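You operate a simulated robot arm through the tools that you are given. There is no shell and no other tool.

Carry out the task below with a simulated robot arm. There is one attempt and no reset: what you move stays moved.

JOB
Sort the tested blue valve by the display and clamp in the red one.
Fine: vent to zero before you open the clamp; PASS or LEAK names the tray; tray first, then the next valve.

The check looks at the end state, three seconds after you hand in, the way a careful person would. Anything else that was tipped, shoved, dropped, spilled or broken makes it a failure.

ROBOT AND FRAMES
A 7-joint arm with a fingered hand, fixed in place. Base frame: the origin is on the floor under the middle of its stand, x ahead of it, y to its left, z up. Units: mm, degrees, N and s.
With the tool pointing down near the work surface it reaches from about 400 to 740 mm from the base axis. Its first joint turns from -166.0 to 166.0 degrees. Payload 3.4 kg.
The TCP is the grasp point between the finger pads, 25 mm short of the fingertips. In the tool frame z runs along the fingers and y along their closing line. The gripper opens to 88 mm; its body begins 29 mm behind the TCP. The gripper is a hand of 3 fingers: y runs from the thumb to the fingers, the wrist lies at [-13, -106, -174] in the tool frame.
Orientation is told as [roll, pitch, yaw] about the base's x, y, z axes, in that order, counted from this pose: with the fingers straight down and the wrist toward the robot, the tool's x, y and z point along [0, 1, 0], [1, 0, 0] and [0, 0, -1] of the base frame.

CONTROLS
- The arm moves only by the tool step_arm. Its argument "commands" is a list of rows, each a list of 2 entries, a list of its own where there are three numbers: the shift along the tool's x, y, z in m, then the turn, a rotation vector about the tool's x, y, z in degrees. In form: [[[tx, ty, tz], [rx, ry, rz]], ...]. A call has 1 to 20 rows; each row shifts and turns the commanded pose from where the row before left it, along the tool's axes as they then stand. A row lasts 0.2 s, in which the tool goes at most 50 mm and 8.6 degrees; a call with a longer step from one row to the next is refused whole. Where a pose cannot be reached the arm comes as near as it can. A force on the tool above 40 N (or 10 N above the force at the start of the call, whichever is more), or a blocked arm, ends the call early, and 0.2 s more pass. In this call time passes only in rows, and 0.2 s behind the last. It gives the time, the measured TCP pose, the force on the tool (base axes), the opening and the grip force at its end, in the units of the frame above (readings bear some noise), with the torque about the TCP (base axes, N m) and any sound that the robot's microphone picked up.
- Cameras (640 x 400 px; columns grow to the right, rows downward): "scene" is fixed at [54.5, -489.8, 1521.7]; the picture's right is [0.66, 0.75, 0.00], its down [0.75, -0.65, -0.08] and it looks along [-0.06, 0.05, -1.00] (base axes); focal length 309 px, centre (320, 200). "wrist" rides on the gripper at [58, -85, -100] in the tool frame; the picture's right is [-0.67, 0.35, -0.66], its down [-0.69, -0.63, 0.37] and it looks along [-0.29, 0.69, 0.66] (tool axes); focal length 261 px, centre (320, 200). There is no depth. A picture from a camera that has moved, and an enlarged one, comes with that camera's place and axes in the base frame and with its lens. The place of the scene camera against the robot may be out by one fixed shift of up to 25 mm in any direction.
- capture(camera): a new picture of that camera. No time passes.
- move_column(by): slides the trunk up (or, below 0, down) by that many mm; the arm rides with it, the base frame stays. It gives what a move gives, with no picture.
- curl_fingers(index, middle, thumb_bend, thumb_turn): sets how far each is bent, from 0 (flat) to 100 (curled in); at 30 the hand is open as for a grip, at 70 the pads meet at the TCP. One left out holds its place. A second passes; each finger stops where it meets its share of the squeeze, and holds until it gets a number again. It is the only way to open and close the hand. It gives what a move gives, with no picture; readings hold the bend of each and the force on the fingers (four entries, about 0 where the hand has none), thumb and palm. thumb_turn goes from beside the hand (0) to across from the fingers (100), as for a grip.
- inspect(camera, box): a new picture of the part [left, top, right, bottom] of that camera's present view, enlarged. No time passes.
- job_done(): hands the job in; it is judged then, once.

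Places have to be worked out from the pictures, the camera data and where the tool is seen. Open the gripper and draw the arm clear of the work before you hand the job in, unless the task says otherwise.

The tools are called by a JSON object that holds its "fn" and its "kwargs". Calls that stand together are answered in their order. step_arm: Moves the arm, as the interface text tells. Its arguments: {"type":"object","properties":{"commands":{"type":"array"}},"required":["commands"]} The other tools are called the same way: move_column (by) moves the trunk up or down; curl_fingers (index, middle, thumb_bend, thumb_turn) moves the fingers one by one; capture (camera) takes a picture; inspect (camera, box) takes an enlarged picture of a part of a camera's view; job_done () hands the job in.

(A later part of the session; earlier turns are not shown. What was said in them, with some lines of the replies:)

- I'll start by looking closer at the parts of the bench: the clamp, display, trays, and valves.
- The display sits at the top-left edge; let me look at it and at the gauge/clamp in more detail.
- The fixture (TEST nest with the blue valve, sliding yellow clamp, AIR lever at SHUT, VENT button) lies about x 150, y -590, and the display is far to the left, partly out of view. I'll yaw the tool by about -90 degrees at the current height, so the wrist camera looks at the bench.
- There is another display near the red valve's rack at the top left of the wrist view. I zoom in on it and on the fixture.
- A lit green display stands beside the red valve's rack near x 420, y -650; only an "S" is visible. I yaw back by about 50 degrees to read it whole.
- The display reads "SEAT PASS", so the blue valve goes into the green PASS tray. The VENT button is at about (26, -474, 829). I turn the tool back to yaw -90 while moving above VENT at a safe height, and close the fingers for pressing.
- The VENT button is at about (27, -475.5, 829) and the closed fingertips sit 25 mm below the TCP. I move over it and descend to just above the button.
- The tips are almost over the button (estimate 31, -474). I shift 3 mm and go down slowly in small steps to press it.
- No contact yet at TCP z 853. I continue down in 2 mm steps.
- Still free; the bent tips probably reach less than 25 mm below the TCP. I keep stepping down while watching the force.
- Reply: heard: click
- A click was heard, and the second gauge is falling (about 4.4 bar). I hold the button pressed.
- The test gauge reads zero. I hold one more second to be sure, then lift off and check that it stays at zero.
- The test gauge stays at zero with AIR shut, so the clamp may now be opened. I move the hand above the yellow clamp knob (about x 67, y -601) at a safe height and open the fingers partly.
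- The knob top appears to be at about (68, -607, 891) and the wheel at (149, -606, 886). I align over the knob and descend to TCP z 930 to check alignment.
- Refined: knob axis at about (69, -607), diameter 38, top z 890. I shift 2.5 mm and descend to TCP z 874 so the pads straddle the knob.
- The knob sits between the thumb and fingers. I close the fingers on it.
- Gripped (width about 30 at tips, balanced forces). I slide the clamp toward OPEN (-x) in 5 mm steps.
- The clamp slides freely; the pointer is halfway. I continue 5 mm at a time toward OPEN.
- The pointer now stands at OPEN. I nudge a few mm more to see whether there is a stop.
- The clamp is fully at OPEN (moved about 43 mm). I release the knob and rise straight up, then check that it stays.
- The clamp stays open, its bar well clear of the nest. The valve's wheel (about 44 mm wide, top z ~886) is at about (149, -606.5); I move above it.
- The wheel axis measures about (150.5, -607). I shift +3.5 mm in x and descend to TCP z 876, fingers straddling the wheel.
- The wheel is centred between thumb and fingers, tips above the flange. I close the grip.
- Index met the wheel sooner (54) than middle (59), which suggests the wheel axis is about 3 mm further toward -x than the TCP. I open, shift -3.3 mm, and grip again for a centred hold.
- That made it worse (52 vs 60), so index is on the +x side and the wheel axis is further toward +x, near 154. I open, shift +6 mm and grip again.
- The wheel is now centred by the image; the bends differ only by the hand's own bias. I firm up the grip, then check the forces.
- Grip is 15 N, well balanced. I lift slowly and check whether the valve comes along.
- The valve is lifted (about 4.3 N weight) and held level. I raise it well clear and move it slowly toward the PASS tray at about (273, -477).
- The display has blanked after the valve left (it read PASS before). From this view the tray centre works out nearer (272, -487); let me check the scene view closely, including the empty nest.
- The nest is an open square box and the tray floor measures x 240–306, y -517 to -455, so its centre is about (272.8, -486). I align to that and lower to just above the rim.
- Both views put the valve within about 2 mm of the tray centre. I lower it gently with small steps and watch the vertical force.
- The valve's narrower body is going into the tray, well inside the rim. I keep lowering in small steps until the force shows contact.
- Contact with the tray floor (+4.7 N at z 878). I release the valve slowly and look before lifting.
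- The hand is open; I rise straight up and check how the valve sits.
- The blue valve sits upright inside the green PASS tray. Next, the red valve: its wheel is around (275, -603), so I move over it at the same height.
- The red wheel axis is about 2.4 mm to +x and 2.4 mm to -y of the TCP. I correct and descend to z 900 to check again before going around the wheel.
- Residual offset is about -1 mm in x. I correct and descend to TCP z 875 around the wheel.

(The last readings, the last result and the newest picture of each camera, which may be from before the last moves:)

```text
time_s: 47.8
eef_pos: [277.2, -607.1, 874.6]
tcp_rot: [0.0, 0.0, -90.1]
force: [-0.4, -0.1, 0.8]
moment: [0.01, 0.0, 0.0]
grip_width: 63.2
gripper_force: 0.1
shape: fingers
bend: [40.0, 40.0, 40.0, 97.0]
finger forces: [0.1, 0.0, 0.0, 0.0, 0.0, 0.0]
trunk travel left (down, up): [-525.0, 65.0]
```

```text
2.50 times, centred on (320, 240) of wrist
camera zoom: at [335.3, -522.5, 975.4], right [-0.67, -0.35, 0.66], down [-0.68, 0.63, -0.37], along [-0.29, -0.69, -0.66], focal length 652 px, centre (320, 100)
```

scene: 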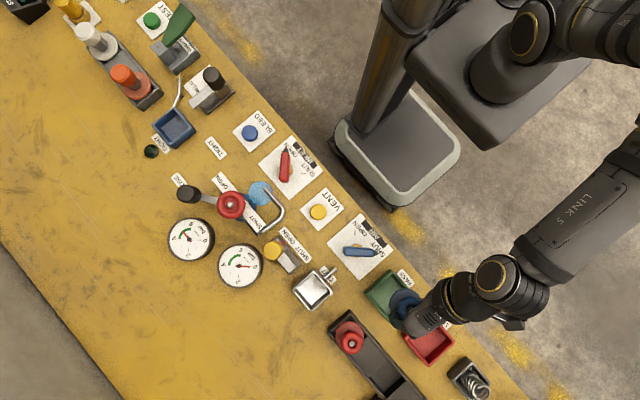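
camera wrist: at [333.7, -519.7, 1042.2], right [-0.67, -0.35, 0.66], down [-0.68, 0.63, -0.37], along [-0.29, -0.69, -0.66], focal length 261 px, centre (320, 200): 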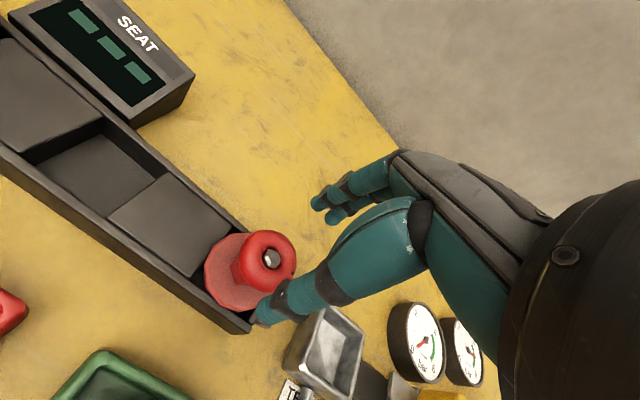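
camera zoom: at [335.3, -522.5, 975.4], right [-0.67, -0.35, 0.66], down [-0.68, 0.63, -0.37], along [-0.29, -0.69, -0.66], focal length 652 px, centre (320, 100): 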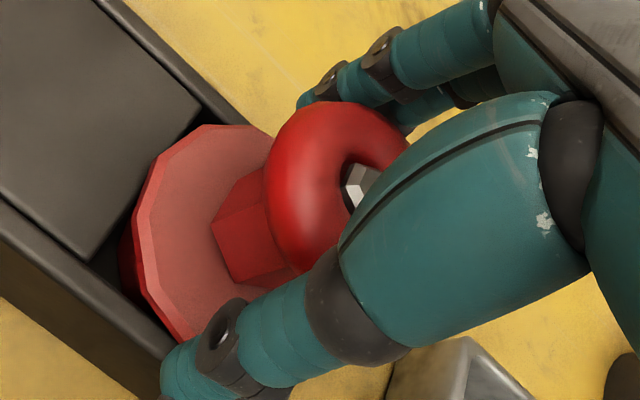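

Compared with the blue grip reference image, the red wheel sits about 1.5 mm to +x and 0.7 mm to -y. I nudge the hand to repeat the same hold.

{"fn": "step_arm", "kwargs": {"commands": [[[0.0015, 0.0007, -0.001], [0, 0, 0]]]}}

{"fn": "inspect", "kwargs": {"camera": "wrist", "box": [220, 160, 420, 320]}}

{"fn": "curl_fingers", "kwargs": {"index": 62, "middle": 62, "thumb_bend": 62}}

{"fn": "inspect", "kwargs": {"camera": "wrist", "box": [220, 160, 420, 320]}}

```text
time_s: 48.2
eef_pos: [278.1, -607.5, 875.3]
tcp_rot: [0.0, 0.0, -90.1]
force: [0.2, 0.3, -0.2]
moment: [0.0, -0.02, 0.02]
grip_width: 63.0
gripper_force: 0.0
shape: fingers
bend: [40.0, 40.0, 40.0, 97.0]
finger forces: [0.0, 0.1, 0.0, 0.0, 0.1, 0.1]
trunk travel left (down, up): [-525.0, 65.0]
```

```text
2.50 times, centred on (320, 240) of wrist
camera zoom: at [336.4, -523.4, 976.3], right [-0.67, -0.35, 0.66], down [-0.68, 0.63, -0.37], along [-0.29, -0.69, -0.66], focal length 652 px, centre (320, 100)
```

zoom: 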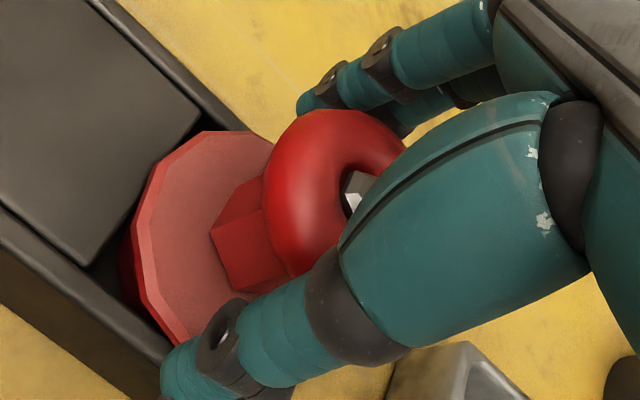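

```text
time_s: 49.2
eef_pos: [278.2, -609.1, 875.6]
tcp_rot: [0.0, 0.1, -90.1]
force: [-0.3, -0.7, -0.2]
moment: [-0.08, 0.01, 0.02]
grip_width: 30.8
gripper_force: 8.5
shape: fingers
bend: [55.0, 59.0, 56.0, 97.0]
finger forces: [5.9, 2.4, 0.1, 0.0, 7.1, 0.0]
trunk travel left (down, up): [-525.0, 65.0]
```

```text
2.50 times, centred on (320, 240) of wrist
camera zoom: at [336.4, -523.5, 976.2], right [-0.67, -0.35, 0.66], down [-0.68, 0.63, -0.37], along [-0.29, -0.69, -0.66], focal length 652 px, centre (320, 100)
```

zoom: 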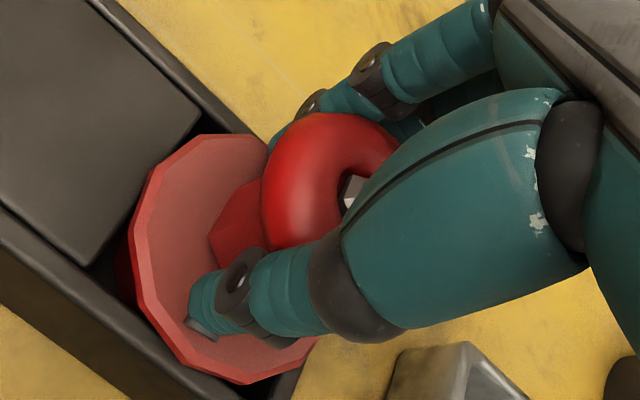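

Same bends (55/59/56) and picture as the blue grip, so the hold matches. I firm up the grip identically and lift slowly.

{"fn": "curl_fingers", "kwargs": {"index": 66, "middle": 70, "thumb_bend": 69}}

{"fn": "step_arm", "kwargs": {"commands": [[[0, 0, -0.003], [0, 0, 0]], [[0, 0, -0.005], [0, 0, 0]], [[0, 0, -0.007], [0, 0, 0]], [[0, 0, -0.01], [0, 0, 0]]]}}

{"fn": "inspect", "kwargs": {"camera": "wrist", "box": [200, 160, 400, 320]}}

```text
time_s: 50.2
eef_pos: [278.2, -608.3, 875.0]
tcp_rot: [0.0, 0.0, -90.1]
force: [0.7, -0.7, -0.2]
moment: [-0.12, 0.03, 0.01]
grip_width: 28.9
gripper_force: 14.9
shape: fingers
bend: [56.0, 62.0, 58.0, 96.0]
finger forces: [8.6, 6.6, 0.0, 0.0, 14.2, 0.1]
trunk travel left (down, up): [-525.0, 65.0]
```

```text
time_s: 51.2
eef_pos: [278.8, -608.1, 901.1]
tcp_rot: [0.0, 0.1, -90.0]
force: [0.8, -0.4, -4.4]
moment: [-0.01, 0.03, 0.02]
grip_width: 28.3
gripper_force: 13.5
shape: fingers
bend: [56.0, 63.0, 58.0, 96.0]
finger forces: [8.4, 5.3, 0.1, 0.1, 13.9, 0.1]
trunk travel left (down, up): [-525.0, 65.0]
```

```text
2.50 times, centred on (300, 240) of wrist
camera zoom: at [336.3, -523.9, 1001.1], right [-0.67, -0.35, 0.66], down [-0.68, 0.63, -0.36], along [-0.29, -0.69, -0.66], focal length 652 px, centre (370, 100)
```

zoom: 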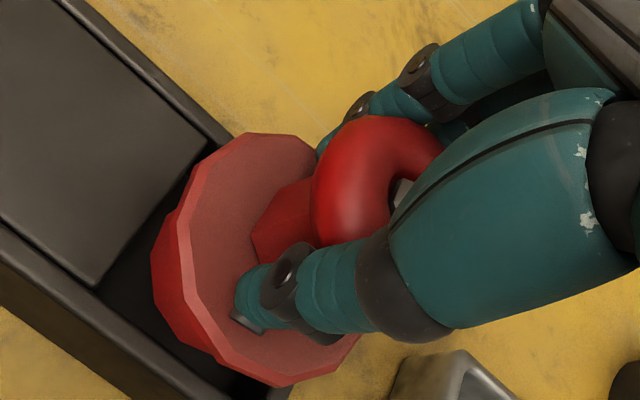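

The red valve is held level exactly like the blue was. I raise it and carry it over the nest, whose grip reference was TCP (153.8, -608.0, 876).

{"fn": "step_arm", "kwargs": {"commands": [[[0, 0, -0.015], [0, 0, 0]], [[0, 0, -0.02], [0, 0, 0]], [[0, 0, -0.015], [0, 0, 0]], [[-0.01, 0, 0], [0, 0, 0]], [[-0.015, 0, 0], [0, 0, 0]], [[-0.016, 0, 0], [0, 0, 0]], [[-0.016, 0, 0], [0, 0, 0]], [[-0.016, 0, 0], [0, 0, 0]], [[-0.016, 0, 0], [0, 0, 0]], [[-0.016, 0, 0], [0, 0, 0]], [[-0.012, 0, 0], [0, 0, 0]], [[-0.007, 0, 0], [0, 0, 0]], [[0, 0, 0], [0, 0, 0]]]}}

{"fn": "capture", "kwargs": {"camera": "wrist"}}

{"fn": "inspect", "kwargs": {"camera": "wrist", "box": [160, 180, 360, 340]}}

{"fn": "inspect", "kwargs": {"camera": "scene", "box": [270, 240, 370, 320]}}

```text
time_s: 54.0
eef_pos: [154.8, -608.8, 950.0]
tcp_rot: [0.0, 0.0, -90.1]
force: [0.5, -0.3, -3.6]
moment: [0.0, -0.01, 0.01]
grip_width: 28.6
gripper_force: 13.4
shape: fingers
bend: [56.0, 63.0, 58.0, 96.0]
finger forces: [8.5, 5.4, 0.0, 0.1, 13.7, 0.0]
trunk travel left (down, up): [-525.0, 65.0]
```

```text
taken
camera wrist: at [212.6, -523.2, 1050.3], right [-0.67, -0.35, 0.66], down [-0.68, 0.63, -0.37], along [-0.29, -0.69, -0.66], focal length 261 px, centre (320, 200)
```

wrist: 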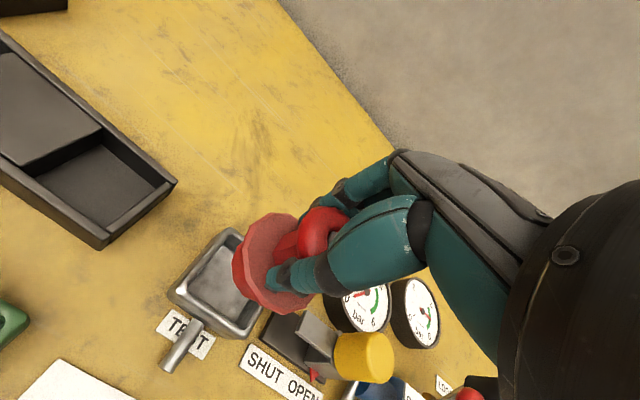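

```text
2.50 times, centred on (260, 260) of wrist
camera zoom: at [212.6, -523.2, 1050.3], right [-0.67, -0.35, 0.66], down [-0.68, 0.63, -0.37], along [-0.29, -0.69, -0.66], focal length 652 px, centre (470, 50)
```

zoom: 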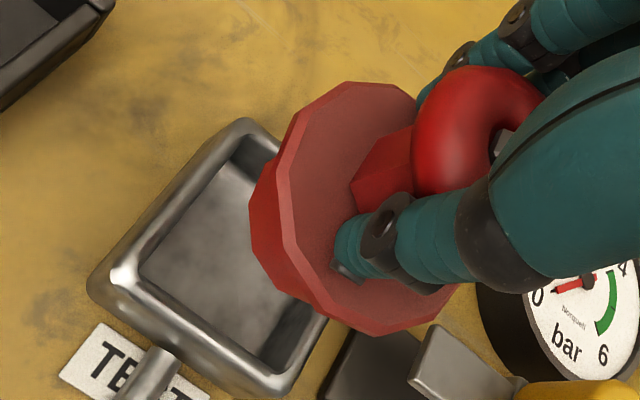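

```text
5.00 times, centred on (320, 280) of scene
camera zoom: at [54.5, -489.8, 1521.7], right [0.66, 0.75, 0.0], down [0.75, -0.65, -0.08], along [-0.06, 0.05, -1.0], focal length 1546 px, centre (320, -200)
```

zoom: 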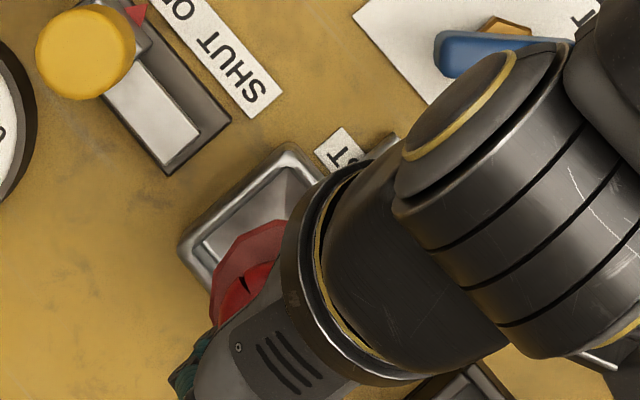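

The nest centre from this view (152.3, -607) agrees with the reference. I trim -0.7 mm in x and lower to just above seating height.

{"fn": "step_arm", "kwargs": {"commands": [[[-0.0007, -0.0003, 0.012], [0, 0, 0]], [[0, 0, 0.015], [0, 0, 0]], [[0, 0, 0.015], [0, 0, 0]], [[0, 0, 0.008], [0, 0, 0]], [[0, 0, 0], [0, 0, 0]]]}}

{"fn": "inspect", "kwargs": {"camera": "wrist", "box": [200, 160, 400, 320]}}

{"fn": "inspect", "kwargs": {"camera": "scene", "box": [270, 240, 370, 320]}}

```text
time_s: 55.2
eef_pos: [153.3, -606.2, 900.2]
tcp_rot: [0.1, 0.0, -90.2]
force: [-0.9, 0.4, -4.2]
moment: [0.01, 0.03, -0.01]
grip_width: 28.5
gripper_force: 14.1
shape: fingers
bend: [56.0, 63.0, 58.0, 96.0]
finger forces: [8.4, 5.4, 0.0, 0.0, 13.8, 0.0]
trunk travel left (down, up): [-525.0, 65.0]
```

```text
2.50 times, centred on (300, 240) of wrist
camera zoom: at [212.4, -522.1, 1000.2], right [-0.67, -0.35, 0.66], down [-0.68, 0.63, -0.37], along [-0.29, -0.69, -0.66], focal length 652 px, centre (370, 100)
```

zoom: 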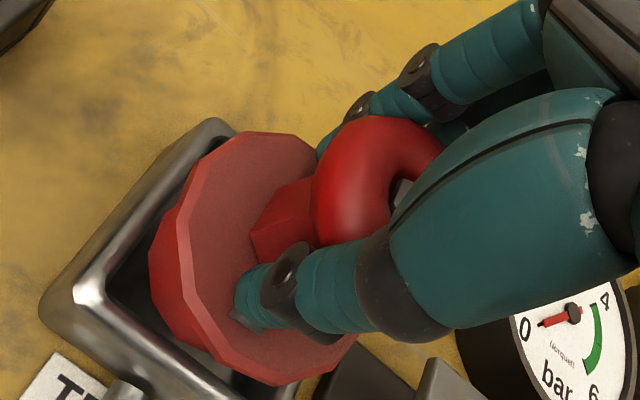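

```text
5.00 times, centred on (320, 280) of scene
camera zoom: at [54.5, -489.8, 1521.7], right [0.66, 0.75, 0.0], down [0.75, -0.65, -0.08], along [-0.06, 0.05, -1.0], focal length 1546 px, centre (320, -200)
```

zoom: 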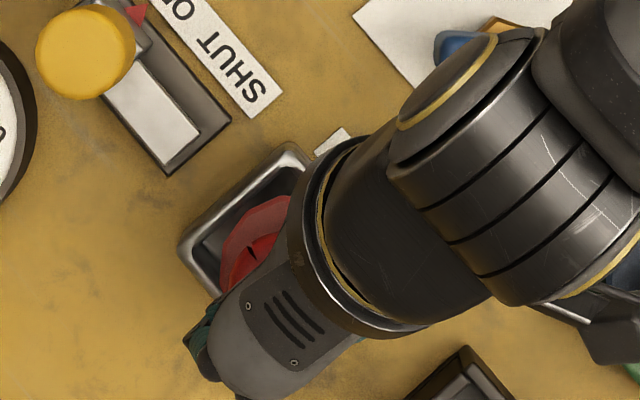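

The camera pose shows we are about 1.4 mm too far +y relative to the blue reference. I correct this and lower slowly into the nest.

{"fn": "step_arm", "kwargs": {"commands": [[[-0.0003, 0.0014, 0.004], [0, 0, 0]], [[0, 0, 0.004], [0, 0, 0]], [[0, 0, 0.003], [0, 0, 0]], [[0, 0, 0], [0, 0, 0]]]}}

{"fn": "inspect", "kwargs": {"camera": "wrist", "box": [200, 160, 400, 320]}}

```text
time_s: 56.2
eef_pos: [153.7, -609.4, 890.0]
tcp_rot: [0.0, 0.0, -90.1]
force: [-0.1, -0.1, -3.6]
moment: [0.02, 0.02, 0.0]
grip_width: 28.3
gripper_force: 13.9
shape: fingers
bend: [56.0, 63.0, 58.0, 96.0]
finger forces: [8.4, 5.4, 0.0, 0.0, 13.7, 0.1]
trunk travel left (down, up): [-525.0, 65.0]
```

```text
2.50 times, centred on (300, 240) of wrist
camera zoom: at [211.4, -523.9, 990.1], right [-0.67, -0.35, 0.66], down [-0.68, 0.63, -0.36], along [-0.29, -0.69, -0.66], focal length 652 px, centre (370, 100)
```

zoom: 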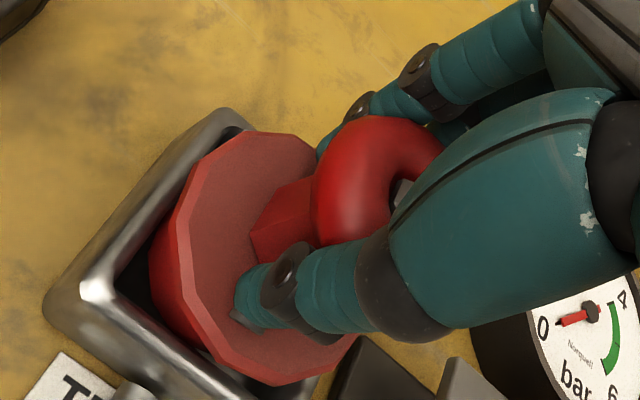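

Aligned within about 0.5 mm of the reference. I continue lowering with fine steps until the seat takes the weight.

{"fn": "step_arm", "kwargs": {"commands": [[[0.0003, -0.0004, 0.003], [0, 0, 0]], [[0, 0, 0.003], [0, 0, 0]], [[0, 0, 0.002], [0, 0, 0]], [[0, 0, 0.002], [0, 0, 0]], [[0, 0, 0.001], [0, 0, 0]]]}}

{"fn": "inspect", "kwargs": {"camera": "wrist", "box": [200, 160, 400, 320]}}

```text
time_s: 57.4
eef_pos: [153.0, -609.4, 879.4]
tcp_rot: [0.0, 0.0, -90.1]
force: [-0.2, 0.1, -3.9]
moment: [0.0, 0.0, 0.01]
grip_width: 28.7
gripper_force: 14.3
shape: fingers
bend: [56.0, 63.0, 58.0, 96.0]
finger forces: [8.4, 5.4, 0.0, 0.1, 13.7, 0.0]
trunk travel left (down, up): [-525.0, 65.0]
```

```text
2.50 times, centred on (300, 240) of wrist
camera zoom: at [211.5, -523.9, 979.5], right [-0.67, -0.35, 0.66], down [-0.68, 0.63, -0.37], along [-0.29, -0.69, -0.66], focal length 652 px, centre (370, 100)
```

zoom: 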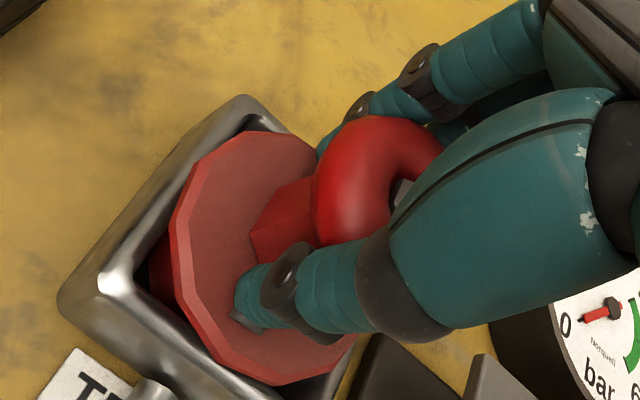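

No contact yet at z 879; the body is inside the nest opening. I continue with 1 mm steps.

{"fn": "step_arm", "kwargs": {"commands": [[[0.0003, -0.0004, 0.001], [0, 0, 0]], [[0, 0, 0.001], [0, 0, 0]], [[0, 0, 0.001], [0, 0, 0]], [[0, 0, 0.001], [0, 0, 0]]]}}

{"fn": "inspect", "kwargs": {"camera": "wrist", "box": [200, 160, 400, 320]}}

```text
time_s: 58.4
eef_pos: [153.4, -608.0, 877.5]
tcp_rot: [0.1, -0.2, -90.1]
force: [1.7, 1.8, 4.9]
moment: [-0.02, -0.02, -0.03]
grip_width: 28.6
gripper_force: 14.5
shape: fingers
bend: [56.0, 63.0, 59.0, 96.0]
finger forces: [8.3, 5.3, 0.1, 0.0, 15.0, 0.1]
trunk travel left (down, up): [-525.0, 65.0]
```

```text
2.50 times, centred on (300, 240) of wrist
camera zoom: at [212.0, -523.1, 976.9], right [-0.67, -0.35, 0.66], down [-0.68, 0.63, -0.37], along [-0.29, -0.7, -0.66], focal length 652 px, centre (370, 100)
```

zoom: 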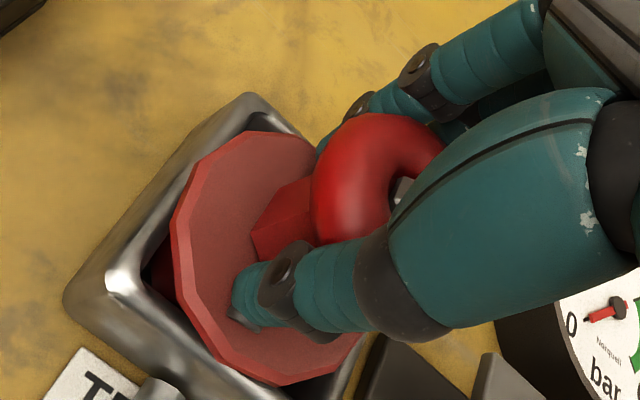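

Contact of 4.9 N at z 877.5, the same seat height as the blue valve had. I release the red valve gently and look.

{"fn": "curl_fingers", "kwargs": {"index": 52, "middle": 55, "thumb_bend": 52}}

{"fn": "curl_fingers", "kwargs": {"index": 40, "middle": 40, "thumb_bend": 40}}

{"fn": "inspect", "kwargs": {"camera": "wrist", "box": [200, 160, 400, 320]}}

```text
time_s: 59.4
eef_pos: [153.7, -607.8, 876.5]
tcp_rot: [0.0, 0.0, -90.2]
force: [0.2, 0.7, -0.8]
moment: [0.02, 0.01, 0.01]
grip_width: 38.0
gripper_force: 0.4
shape: fingers
bend: [52.0, 55.0, 51.0, 97.0]
finger forces: [0.1, 0.1, 0.0, 0.0, 1.1, 0.1]
trunk travel left (down, up): [-525.0, 65.0]
```

```text
time_s: 60.4
eef_pos: [152.8, -607.5, 875.6]
tcp_rot: [0.0, 0.0, -90.1]
force: [0.0, -0.4, 0.7]
moment: [-0.01, 0.02, 0.0]
grip_width: 63.2
gripper_force: 0.0
shape: fingers
bend: [40.0, 40.0, 40.0, 97.0]
finger forces: [0.1, 0.0, 0.0, 0.0, 0.1, 0.1]
trunk travel left (down, up): [-525.0, 65.0]
```

```text
2.50 times, centred on (300, 240) of wrist
camera zoom: at [211.5, -523.3, 975.8], right [-0.67, -0.35, 0.66], down [-0.68, 0.63, -0.37], along [-0.29, -0.69, -0.66], focal length 652 px, centre (370, 100)
```

zoom: 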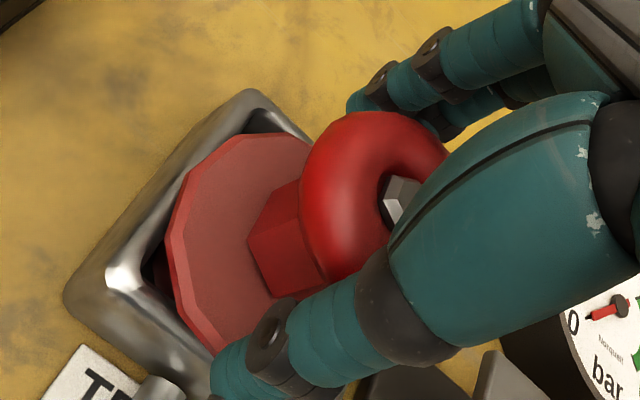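

Released; I rise straight up and compare with how the blue valve sat.

{"fn": "step_arm", "kwargs": {"commands": [[[0, 0, -0.01], [0, 0, 0]], [[0, 0, -0.02], [0, 0, 0]], [[0, 0, -0.03], [0, 0, 0]], [[0, 0, -0.03], [0, 0, 0]], [[-0.03, 0, 0], [0, 0, 0]], [[-0.03, 0, 0], [0, 0, 0]], [[-0.03, 0, 0], [0, 0, 0]], [[-0.03, 0, 0], [0, 0, 0]]]}}

{"fn": "capture", "kwargs": {"camera": "wrist"}}

{"fn": "inspect", "kwargs": {"camera": "wrist", "box": [0, 100, 250, 260]}}

{"fn": "inspect", "kwargs": {"camera": "scene", "box": [270, 250, 350, 310]}}

```text
time_s: 62.2
eef_pos: [35.2, -606.4, 966.3]
tcp_rot: [-0.1, 0.1, -90.0]
force: [0.4, 0.0, -1.0]
moment: [0.0, -0.02, -0.01]
grip_width: 62.9
gripper_force: 0.1
shape: fingers
bend: [40.0, 40.0, 40.0, 97.0]
finger forces: [0.1, 0.0, 0.1, 0.0, 0.0, 0.0]
trunk travel left (down, up): [-525.0, 65.0]
```

```text
taken
camera wrist: at [92.9, -520.8, 1066.4], right [-0.67, -0.35, 0.66], down [-0.69, 0.63, -0.37], along [-0.29, -0.69, -0.66], focal length 261 px, centre (320, 200)
```

wrist: 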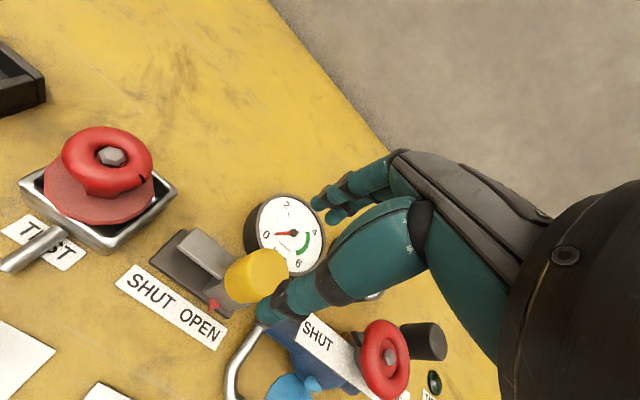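

```text
2.50 times, centred on (125, 180) of wrist
camera zoom: at [92.9, -520.8, 1066.4], right [-0.67, -0.35, 0.66], down [-0.69, 0.63, -0.37], along [-0.29, -0.69, -0.66], focal length 652 px, centre (808, 250)
```

zoom: 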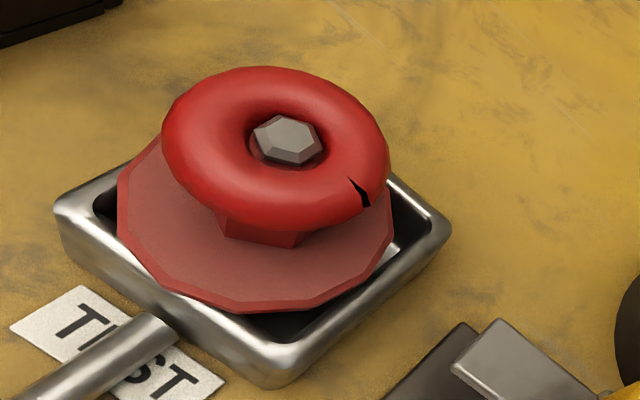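

```text
6.67 times, centred on (310, 280) of scene
camera zoom: at [54.5, -489.8, 1521.7], right [0.66, 0.75, 0.0], down [0.75, -0.65, -0.08], along [-0.06, 0.05, -1.0], focal length 2062 px, centre (387, -333)
```

zoom: 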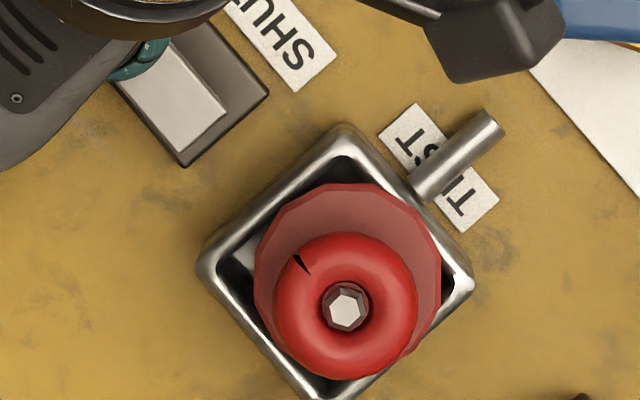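

The red valve stands upright in the nest (about 4 mm off the blue's spot, within the nest's play). Now I go back to the knob at (26, -609), descend around it as before.

{"fn": "step_arm", "kwargs": {"commands": [[[-0.009, 0.0025, 0.015], [0, 0, 0]], [[0, 0, 0.02], [0, 0, 0]], [[0, 0, 0.02], [0, 0, 0]], [[0, 0, 0], [0, 0, 0]]]}}

{"fn": "inspect", "kwargs": {"camera": "wrist", "box": [180, 160, 380, 320]}}

```text
time_s: 63.2
eef_pos: [25.5, -610.1, 911.3]
tcp_rot: [0.1, 0.1, -90.1]
force: [0.3, 0.8, -0.4]
moment: [0.03, -0.01, 0.03]
grip_width: 63.2
gripper_force: 0.0
shape: fingers
bend: [40.0, 40.0, 40.0, 97.0]
finger forces: [0.0, 0.0, 0.0, 0.1, 0.0, 0.0]
trunk travel left (down, up): [-525.0, 65.0]
```

```text
2.50 times, centred on (280, 240) of wrist
camera zoom: at [83.1, -525.0, 1010.6], right [-0.67, -0.35, 0.66], down [-0.68, 0.63, -0.37], along [-0.29, -0.69, -0.66], focal length 652 px, centre (420, 100)
```

zoom: 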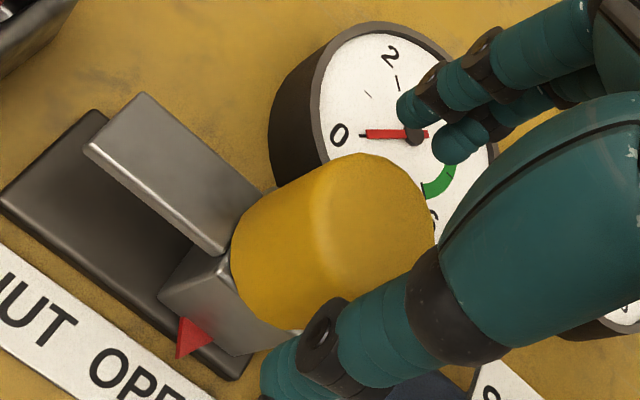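

The knob is well centred below the hand. I descend to z 875.5 and grip it.

{"fn": "step_arm", "kwargs": {"commands": [[[0.0005, -0.001, 0.013], [0, 0, 0]], [[0, 0, 0.012], [0, 0, 0]], [[0, 0, 0.011], [0, 0, 0]]]}}

{"fn": "curl_fingers", "kwargs": {"index": 60, "middle": 60, "thumb_bend": 60}}

{"fn": "inspect", "kwargs": {"camera": "wrist", "box": [160, 160, 360, 320]}}

```text
time_s: 64.0
eef_pos: [26.2, -611.2, 874.3]
tcp_rot: [0.0, 0.0, -90.1]
force: [-0.1, 0.7, 0.4]
moment: [-0.04, -0.01, 0.0]
grip_width: 63.0
gripper_force: 0.0
shape: fingers
bend: [40.0, 40.0, 40.0, 97.0]
finger forces: [0.0, 0.0, 0.1, 0.0, 0.0, 0.0]
trunk travel left (down, up): [-525.0, 65.0]
```

```text
time_s: 65.0
eef_pos: [26.2, -610.5, 874.9]
tcp_rot: [0.0, 0.0, -90.1]
force: [1.1, -2.1, 0.2]
moment: [-0.1, 0.03, -0.01]
grip_width: 29.7
gripper_force: 4.0
shape: fingers
bend: [56.0, 57.0, 56.0, 97.0]
finger forces: [2.7, 2.6, 0.0, 0.0, 3.0, 0.0]
trunk travel left (down, up): [-525.0, 65.0]
```

```text
2.50 times, centred on (260, 240) of wrist
camera zoom: at [84.1, -525.4, 974.9], right [-0.67, -0.35, 0.66], down [-0.68, 0.63, -0.37], along [-0.29, -0.69, -0.66], focal length 652 px, centre (470, 100)
```

zoom: 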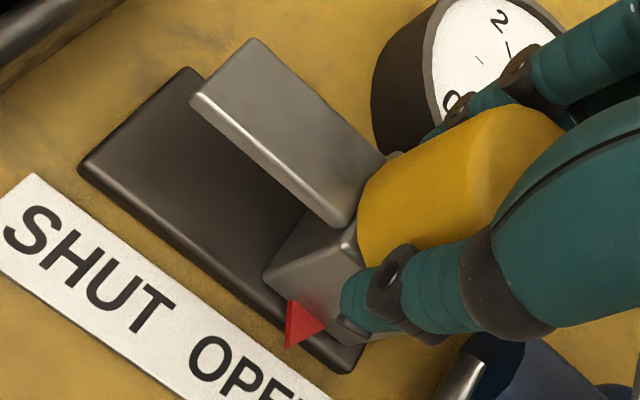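

Knob gripped evenly. I slide the clamp toward SHUT (+x), first 28 mm, then check the bar against the flange.

{"fn": "step_arm", "kwargs": {"commands": [[[0.005, 0, 0], [0, 0, 0]], [[0.006, 0, 0], [0, 0, 0]], [[0.006, 0, 0], [0, 0, 0]], [[0.006, 0, 0], [0, 0, 0]], [[0.005, 0, 0], [0, 0, 0]]]}}

{"fn": "capture", "kwargs": {"camera": "wrist"}}

{"fn": "inspect", "kwargs": {"camera": "wrist", "box": [40, 60, 280, 220]}}

{"fn": "inspect", "kwargs": {"camera": "scene", "box": [270, 250, 350, 310]}}

```text
time_s: 66.2
eef_pos: [52.0, -609.5, 874.7]
tcp_rot: [0.0, 0.0, -90.2]
force: [0.2, -4.5, 1.4]
moment: [-0.11, -0.01, 0.02]
grip_width: 29.3
gripper_force: 5.1
shape: fingers
bend: [56.0, 57.0, 56.0, 97.0]
finger forces: [3.5, 3.4, 0.0, 0.0, 2.6, 0.0]
trunk travel left (down, up): [-525.0, 65.0]
```

```text
taken
camera wrist: at [111.0, -524.8, 974.5], right [-0.67, -0.35, 0.66], down [-0.69, 0.63, -0.37], along [-0.29, -0.69, -0.66], focal length 261 px, centre (320, 200)
```

wrist: 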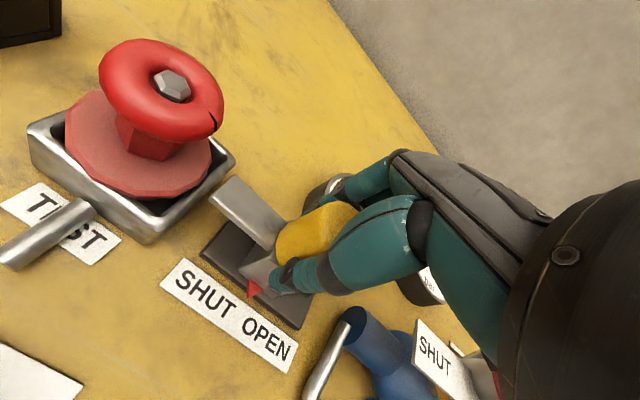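

```text
2.50 times, centred on (160, 140) of wrist
camera zoom: at [111.0, -524.8, 974.5], right [-0.67, -0.35, 0.66], down [-0.69, 0.63, -0.37], along [-0.29, -0.69, -0.66], focal length 652 px, centre (720, 350)
```

zoom: 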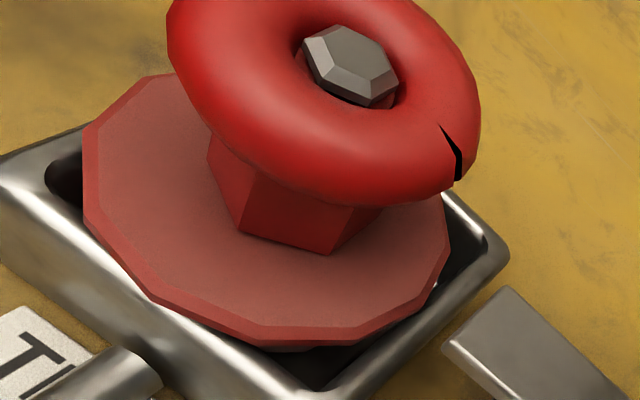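

```text
6.67 times, centred on (310, 280) of scene
camera zoom: at [54.5, -489.8, 1521.7], right [0.66, 0.75, 0.0], down [0.75, -0.65, -0.08], along [-0.06, 0.05, -1.0], focal length 2062 px, centre (387, -333)
```

zoom: 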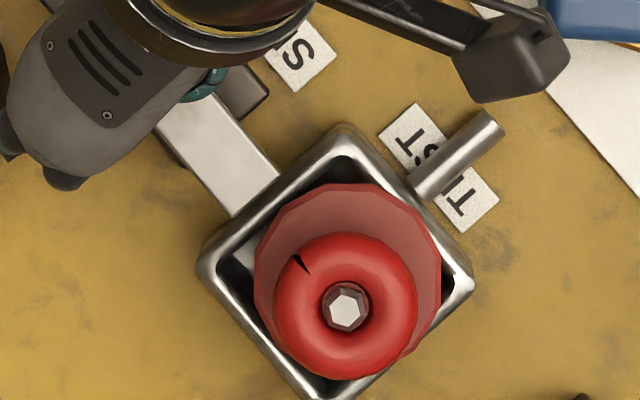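

The valve stands upright and the bar is level to pass over the flange as before. I slide the remaining ~17 mm in 3 mm steps, watching force.

{"fn": "step_arm", "kwargs": {"commands": [[[0.003, 0, 0], [0, 0, 0]], [[0.003, 0, 0], [0, 0, 0]], [[0.003, 0, 0], [0, 0, 0]]]}}

{"fn": "inspect", "kwargs": {"camera": "wrist", "box": [80, 60, 320, 220]}}

```text
time_s: 67.0
eef_pos: [63.0, -609.8, 874.9]
tcp_rot: [0.1, 0.0, -90.0]
force: [1.4, -5.4, 1.4]
moment: [-0.13, -0.02, 0.07]
grip_width: 29.3
gripper_force: 4.9
shape: fingers
bend: [55.0, 57.0, 57.0, 97.0]
finger forces: [3.9, 3.4, 0.1, 0.0, 2.4, 0.0]
trunk travel left (down, up): [-525.0, 65.0]
```

```text
2.50 times, centred on (200, 140) of wrist
camera zoom: at [121.4, -524.4, 974.6], right [-0.67, -0.35, 0.66], down [-0.69, 0.63, -0.37], along [-0.29, -0.69, -0.66], focal length 652 px, centre (620, 350)
```

zoom: 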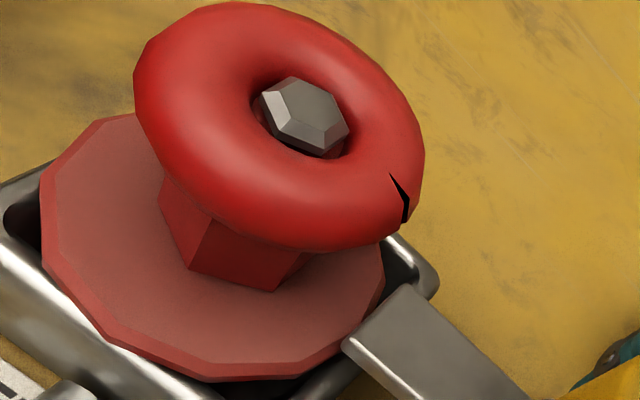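

The bar tip has reached the flange edge with no extra force. I continue in 2 mm steps to SHUT.

{"fn": "step_arm", "kwargs": {"commands": [[[0.002, 0, 0], [0, 0, 0]], [[0.002, 0, 0], [0, 0, 0]]]}}

{"fn": "inspect", "kwargs": {"camera": "wrist", "box": [80, 60, 320, 220]}}

{"fn": "inspect", "kwargs": {"camera": "scene", "box": [270, 250, 350, 310]}}

```text
time_s: 67.6
eef_pos: [66.4, -609.2, 873.1]
tcp_rot: [0.1, 0.1, -90.0]
force: [1.9, -5.1, 3.8]
moment: [-0.15, -0.02, 0.03]
grip_width: 29.1
gripper_force: 4.8
shape: fingers
bend: [55.0, 57.0, 57.0, 97.0]
finger forces: [4.0, 3.4, 0.0, 0.0, 2.5, 0.0]
trunk travel left (down, up): [-525.0, 65.0]
```

```text
2.50 times, centred on (200, 140) of wrist
camera zoom: at [124.9, -524.4, 974.1], right [-0.67, -0.35, 0.66], down [-0.68, 0.63, -0.37], along [-0.29, -0.69, -0.66], focal length 652 px, centre (620, 350)
```

zoom: 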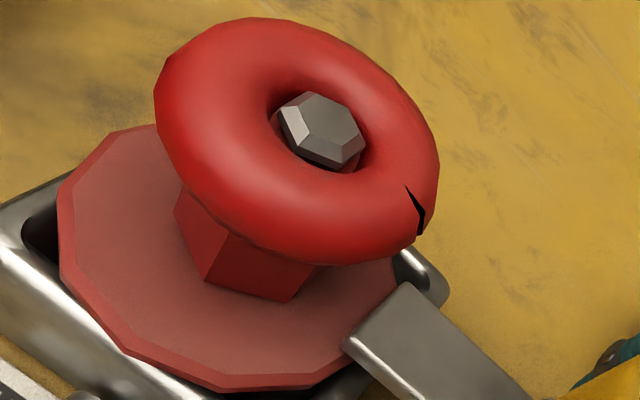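

```text
6.67 times, centred on (310, 280) of scene
camera zoom: at [54.5, -489.8, 1521.7], right [0.66, 0.75, 0.0], down [0.75, -0.65, -0.08], along [-0.06, 0.05, -1.0], focal length 2062 px, centre (387, -333)
```

zoom: 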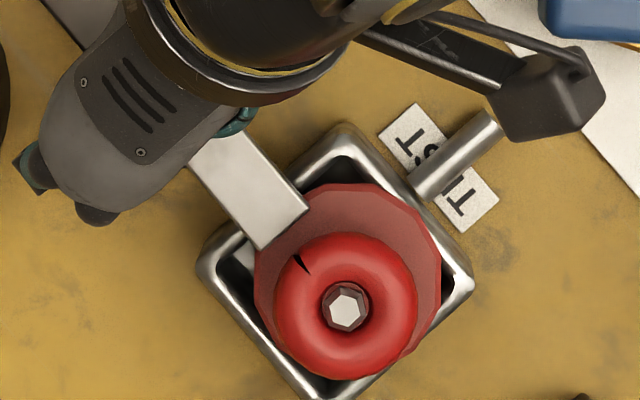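

The bar is sliding over the flange and the valve has not moved. About 4 mm remain to the original SHUT position.

{"fn": "step_arm", "kwargs": {"commands": [[[0.002, 0, 0], [0, 0, 0]], [[0.0015, 0, 0], [0, 0, 0]]]}}

{"fn": "inspect", "kwargs": {"camera": "scene", "box": [270, 250, 350, 310]}}

{"fn": "inspect", "kwargs": {"camera": "wrist", "box": [160, 160, 360, 320]}}

```text
time_s: 68.2
eef_pos: [69.3, -609.1, 874.1]
tcp_rot: [0.0, 0.0, -90.1]
force: [0.8, -5.4, 3.9]
moment: [-0.17, -0.03, 0.03]
grip_width: 29.4
gripper_force: 4.8
shape: fingers
bend: [55.0, 56.0, 57.0, 97.0]
finger forces: [4.0, 3.6, 0.0, 0.0, 2.3, 0.1]
trunk travel left (down, up): [-525.0, 65.0]
```

```text
6.67 times, centred on (310, 280) of scene
camera zoom: at [54.5, -489.8, 1521.7], right [0.66, 0.75, 0.0], down [0.75, -0.65, -0.08], along [-0.06, 0.05, -1.0], focal length 2062 px, centre (387, -333)
```

zoom: 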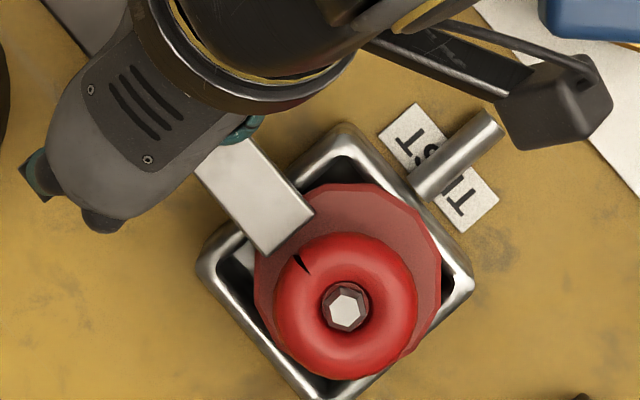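

```text
2.50 times, centred on (260, 240) of wrist
camera zoom: at [127.8, -524.3, 974.1], right [-0.67, -0.35, 0.66], down [-0.68, 0.63, -0.37], along [-0.29, -0.69, -0.66], focal length 652 px, centre (470, 100)
```

zoom: 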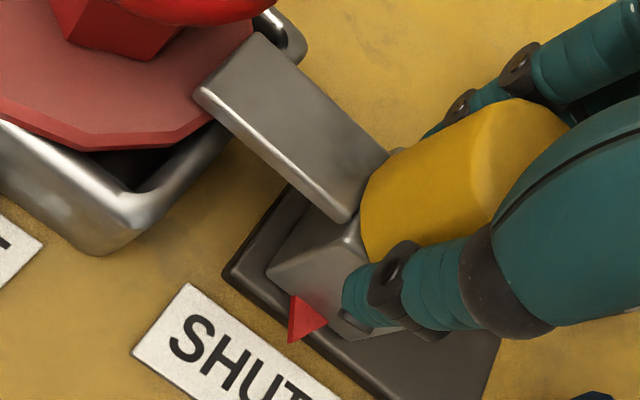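

Nearly there: the tip is about 2 mm short of where it was. I push on to the end stop in 1 mm steps.

{"fn": "step_arm", "kwargs": {"commands": [[[0.001, 0, 0], [0, 0, 0]], [[0.001, 0, 0], [0, 0, 0]], [[0.001, 0, 0], [0, 0, 0]]]}}

{"fn": "inspect", "kwargs": {"camera": "scene", "box": [270, 250, 350, 310]}}

```text
time_s: 69.0
eef_pos: [72.8, -609.4, 873.3]
tcp_rot: [-0.1, 0.0, -90.1]
force: [-3.7, -4.0, 3.1]
moment: [-0.12, 0.08, 0.01]
grip_width: 29.2
gripper_force: 4.6
shape: fingers
bend: [55.0, 56.0, 57.0, 98.0]
finger forces: [2.9, 4.2, 0.1, 0.1, 2.2, 0.0]
trunk travel left (down, up): [-525.0, 65.0]
```

```text
6.67 times, centred on (310, 280) of scene
camera zoom: at [54.5, -489.8, 1521.7], right [0.66, 0.75, 0.0], down [0.75, -0.65, -0.08], along [-0.06, 0.05, -1.0], focal length 2062 px, centre (387, -333)
```

zoom: 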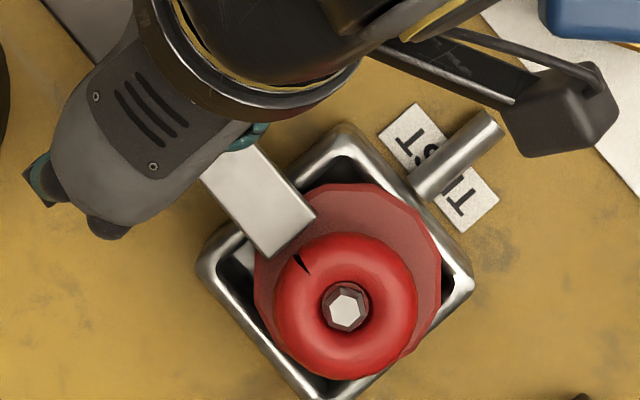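

The end stop is felt (-3.7 N) and the bar tip is where it was for the blue valve. I release the knob and rise clear.

{"fn": "curl_fingers", "kwargs": {"index": 40, "middle": 40, "thumb_bend": 40}}

{"fn": "step_arm", "kwargs": {"commands": [[[-0.001, 0, -0.015], [0, 0, 0]], [[0, 0, -0.025], [0, 0, 0]], [[0, 0, -0.03], [0, 0, 0]], [[0, 0, -0.035], [0, 0, 0]], [[-0.01, -0.03, -0.02], [0, 0, 0]], [[-0.01, -0.04, -0.01], [0, 0, 0]], [[-0.01, -0.04, 0], [0, 0, 0]]]}}

{"fn": "capture", "kwargs": {"camera": "wrist"}}

{"fn": "inspect", "kwargs": {"camera": "scene", "box": [260, 240, 360, 310]}}

{"fn": "inspect", "kwargs": {"camera": "wrist", "box": [140, 80, 320, 240]}}

```text
time_s: 70.0
eef_pos: [73.7, -609.3, 873.8]
tcp_rot: [0.1, 0.0, -90.1]
force: [0.0, -0.4, -0.2]
moment: [0.02, 0.0, 0.0]
grip_width: 62.9
gripper_force: 0.1
shape: fingers
bend: [40.0, 40.0, 40.0, 98.0]
finger forces: [0.0, 0.0, 0.0, 0.1, 0.0, 0.0]
trunk travel left (down, up): [-525.0, 65.0]
```

```text
time_s: 71.6
eef_pos: [42.1, -497.7, 1008.4]
tcp_rot: [-0.1, 0.0, -90.0]
force: [0.7, 1.0, -0.3]
moment: [-0.01, -0.03, 0.0]
grip_width: 63.3
gripper_force: 0.2
shape: fingers
bend: [40.0, 40.0, 40.0, 98.0]
finger forces: [0.0, 0.0, 0.0, 0.0, 0.0, 0.0]
trunk travel left (down, up): [-525.0, 65.0]
```

```text
taken
camera wrist: at [100.5, -413.0, 1108.9], right [-0.67, -0.35, 0.66], down [-0.68, 0.63, -0.37], along [-0.29, -0.69, -0.66], focal length 261 px, centre (320, 200)
```

wrist: 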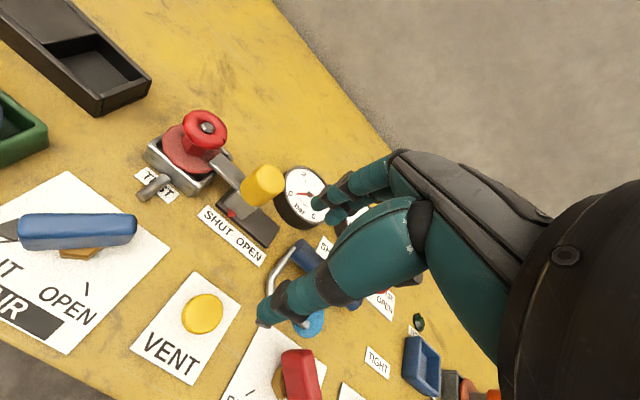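

```text
5.71 times, centred on (310, 275) of scene
camera zoom: at [54.5, -489.8, 1521.7], right [0.66, 0.75, 0.0], down [0.75, -0.65, -0.08], along [-0.06, 0.05, -1.0], focal length 1767 px, centre (377, -229)
```

zoom: 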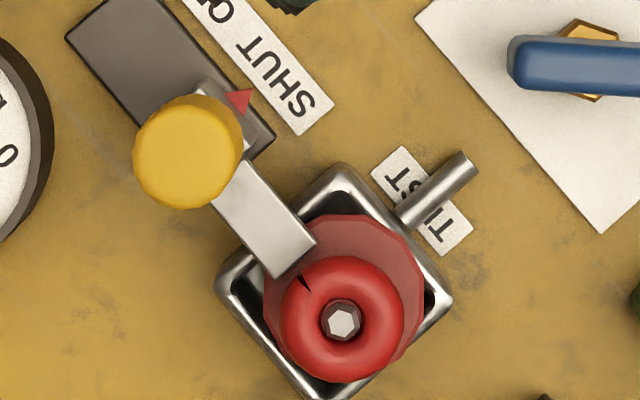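

```text
2.50 times, centred on (230, 160) of wrist
camera zoom: at [100.5, -413.0, 1108.9], right [-0.67, -0.35, 0.66], down [-0.68, 0.63, -0.37], along [-0.29, -0.69, -0.66], focal length 652 px, centre (545, 300)
```

zoom: 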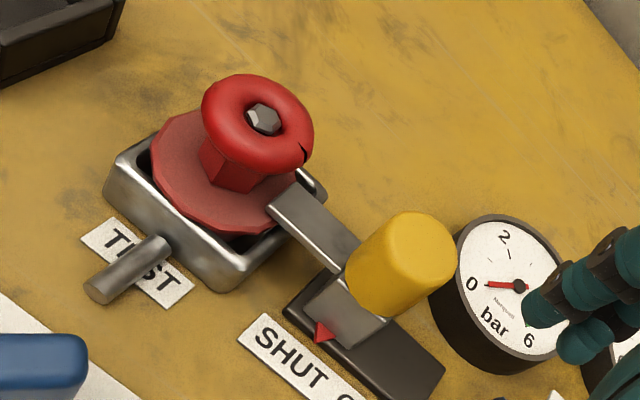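

The clamp is shut on the upright red valve with the pointer at SHUT and the gauge at zero. I draw the arm back to near its start pose, open the hand, and do a final check.

{"fn": "step_arm", "kwargs": {"commands": [[[0, -0.01, -0.03], [0, 0, 0]], [[0, -0.02, -0.03], [0, 0, 0]], [[0, -0.03, -0.03], [0, 0, 0]], [[0.005, -0.035, -0.015], [0, 0, 0]], [[0.01, -0.035, 0], [0, 0, 0]], [[0, 0, 0], [0, 0, 0]]]}}

{"fn": "curl_fingers", "kwargs": {"index": 30, "middle": 30, "thumb_bend": 30}}

{"fn": "capture", "kwargs": {"camera": "scene"}}

{"fn": "inspect", "kwargs": {"camera": "scene", "box": [260, 230, 420, 340]}}

{"fn": "capture", "kwargs": {"camera": "wrist"}}

```text
time_s: 73.0
eef_pos: [58.0, -367.4, 1113.5]
tcp_rot: [0.0, 0.0, -90.1]
force: [-0.1, -0.2, 0.2]
moment: [-0.04, 0.02, -0.02]
grip_width: 63.3
gripper_force: 0.0
shape: fingers
bend: [40.0, 40.0, 40.0, 98.0]
finger forces: [0.0, 0.0, 0.0, 0.1, 0.0, 0.1]
trunk travel left (down, up): [-525.0, 65.0]
```

```text
time_s: 74.0
eef_pos: [58.7, -369.3, 1114.0]
tcp_rot: [-0.1, 0.1, -90.1]
force: [0.1, -0.1, -0.3]
moment: [0.03, 0.03, 0.0]
grip_width: 84.3
gripper_force: 0.0
shape: fingers
bend: [30.0, 30.0, 30.0, 98.0]
finger forces: [0.0, 0.0, 0.0, 0.0, 0.0, 0.1]
trunk travel left (down, up): [-525.0, 65.0]
```

```text
taken
```

scene: 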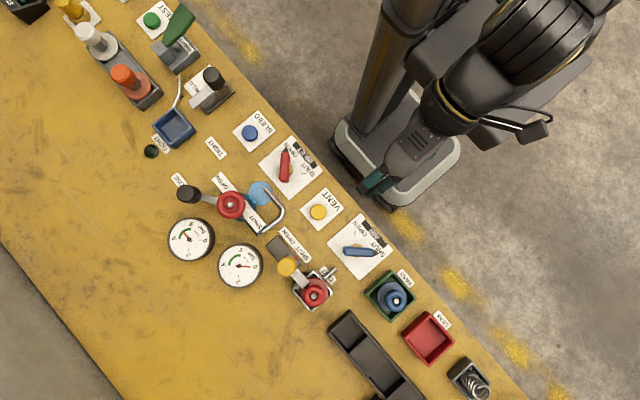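

```text
3.64 times, centred on (340, 285) of scene
camera zoom: at [54.5, -489.8, 1521.7], right [0.66, 0.75, 0.0], down [0.75, -0.65, -0.08], along [-0.06, 0.05, -1.0], focal length 1125 px, centre (247, -109)
```

zoom: 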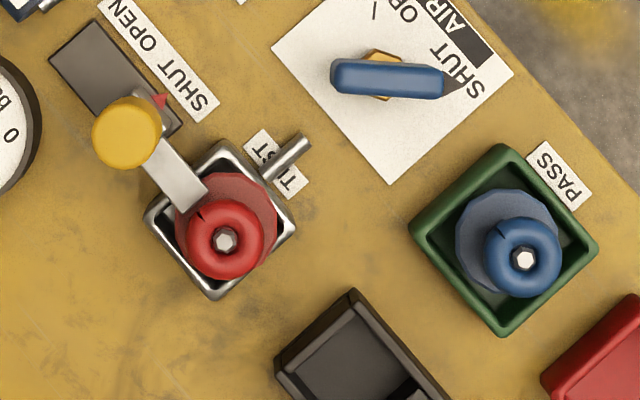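

```text
taken
camera wrist: at [116.9, -283.9, 1214.6], right [-0.67, -0.35, 0.66], down [-0.68, 0.63, -0.37], along [-0.29, -0.69, -0.66], focal length 261 px, centre (320, 200)
```

wrist: 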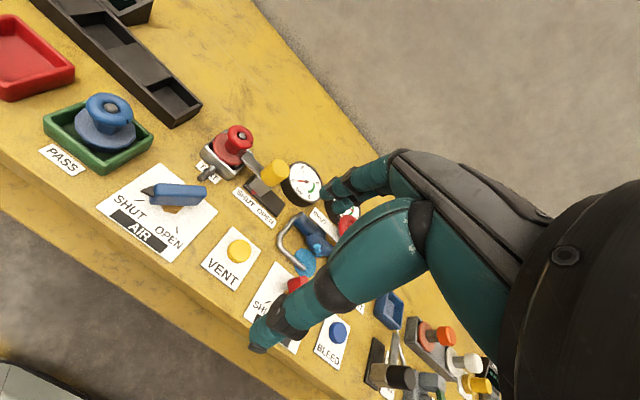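

The final views show the blue valve upright in the PASS tray and the red valve seated in the nest with the clamp at SHUT. The test line is at zero with AIR shut, nothing else has moved, and the arm is clear with the hand open. I hand the job in.

{"fn": "job_done", "kwargs": {}}

```text
The job is handed in.
```

The blue valve is in the green PASS tray, and the red valve is clamped in the test nest. I've handed the job in, but I haven't been told the result of the check.

- **Test result:** the display read "SEAT PASS" while the blue valve was still clamped. It went blank once I lifted the valve out.
- **Venting:** I held VENT until the test gauge read zero, and it stayed there after I let go. AIR was already at SHUT and I left it there. Only then did I open the clamp.
- **Blue valve:** it stands upright in the PASS tray, inside the rim.
- **Red valve:** it stands upright in the nest, at the same height as the blue one was. It sits about 4 mm to one side of where the blue valve stood, because the nest has some play. I didn't re-centre it.
- **Clamp:** I slid it to its end stop at SHUT, with the bar over the red valve's flange.

In the final pictures nothing else on the bench had moved. The arm is back near its start position with the hand open.
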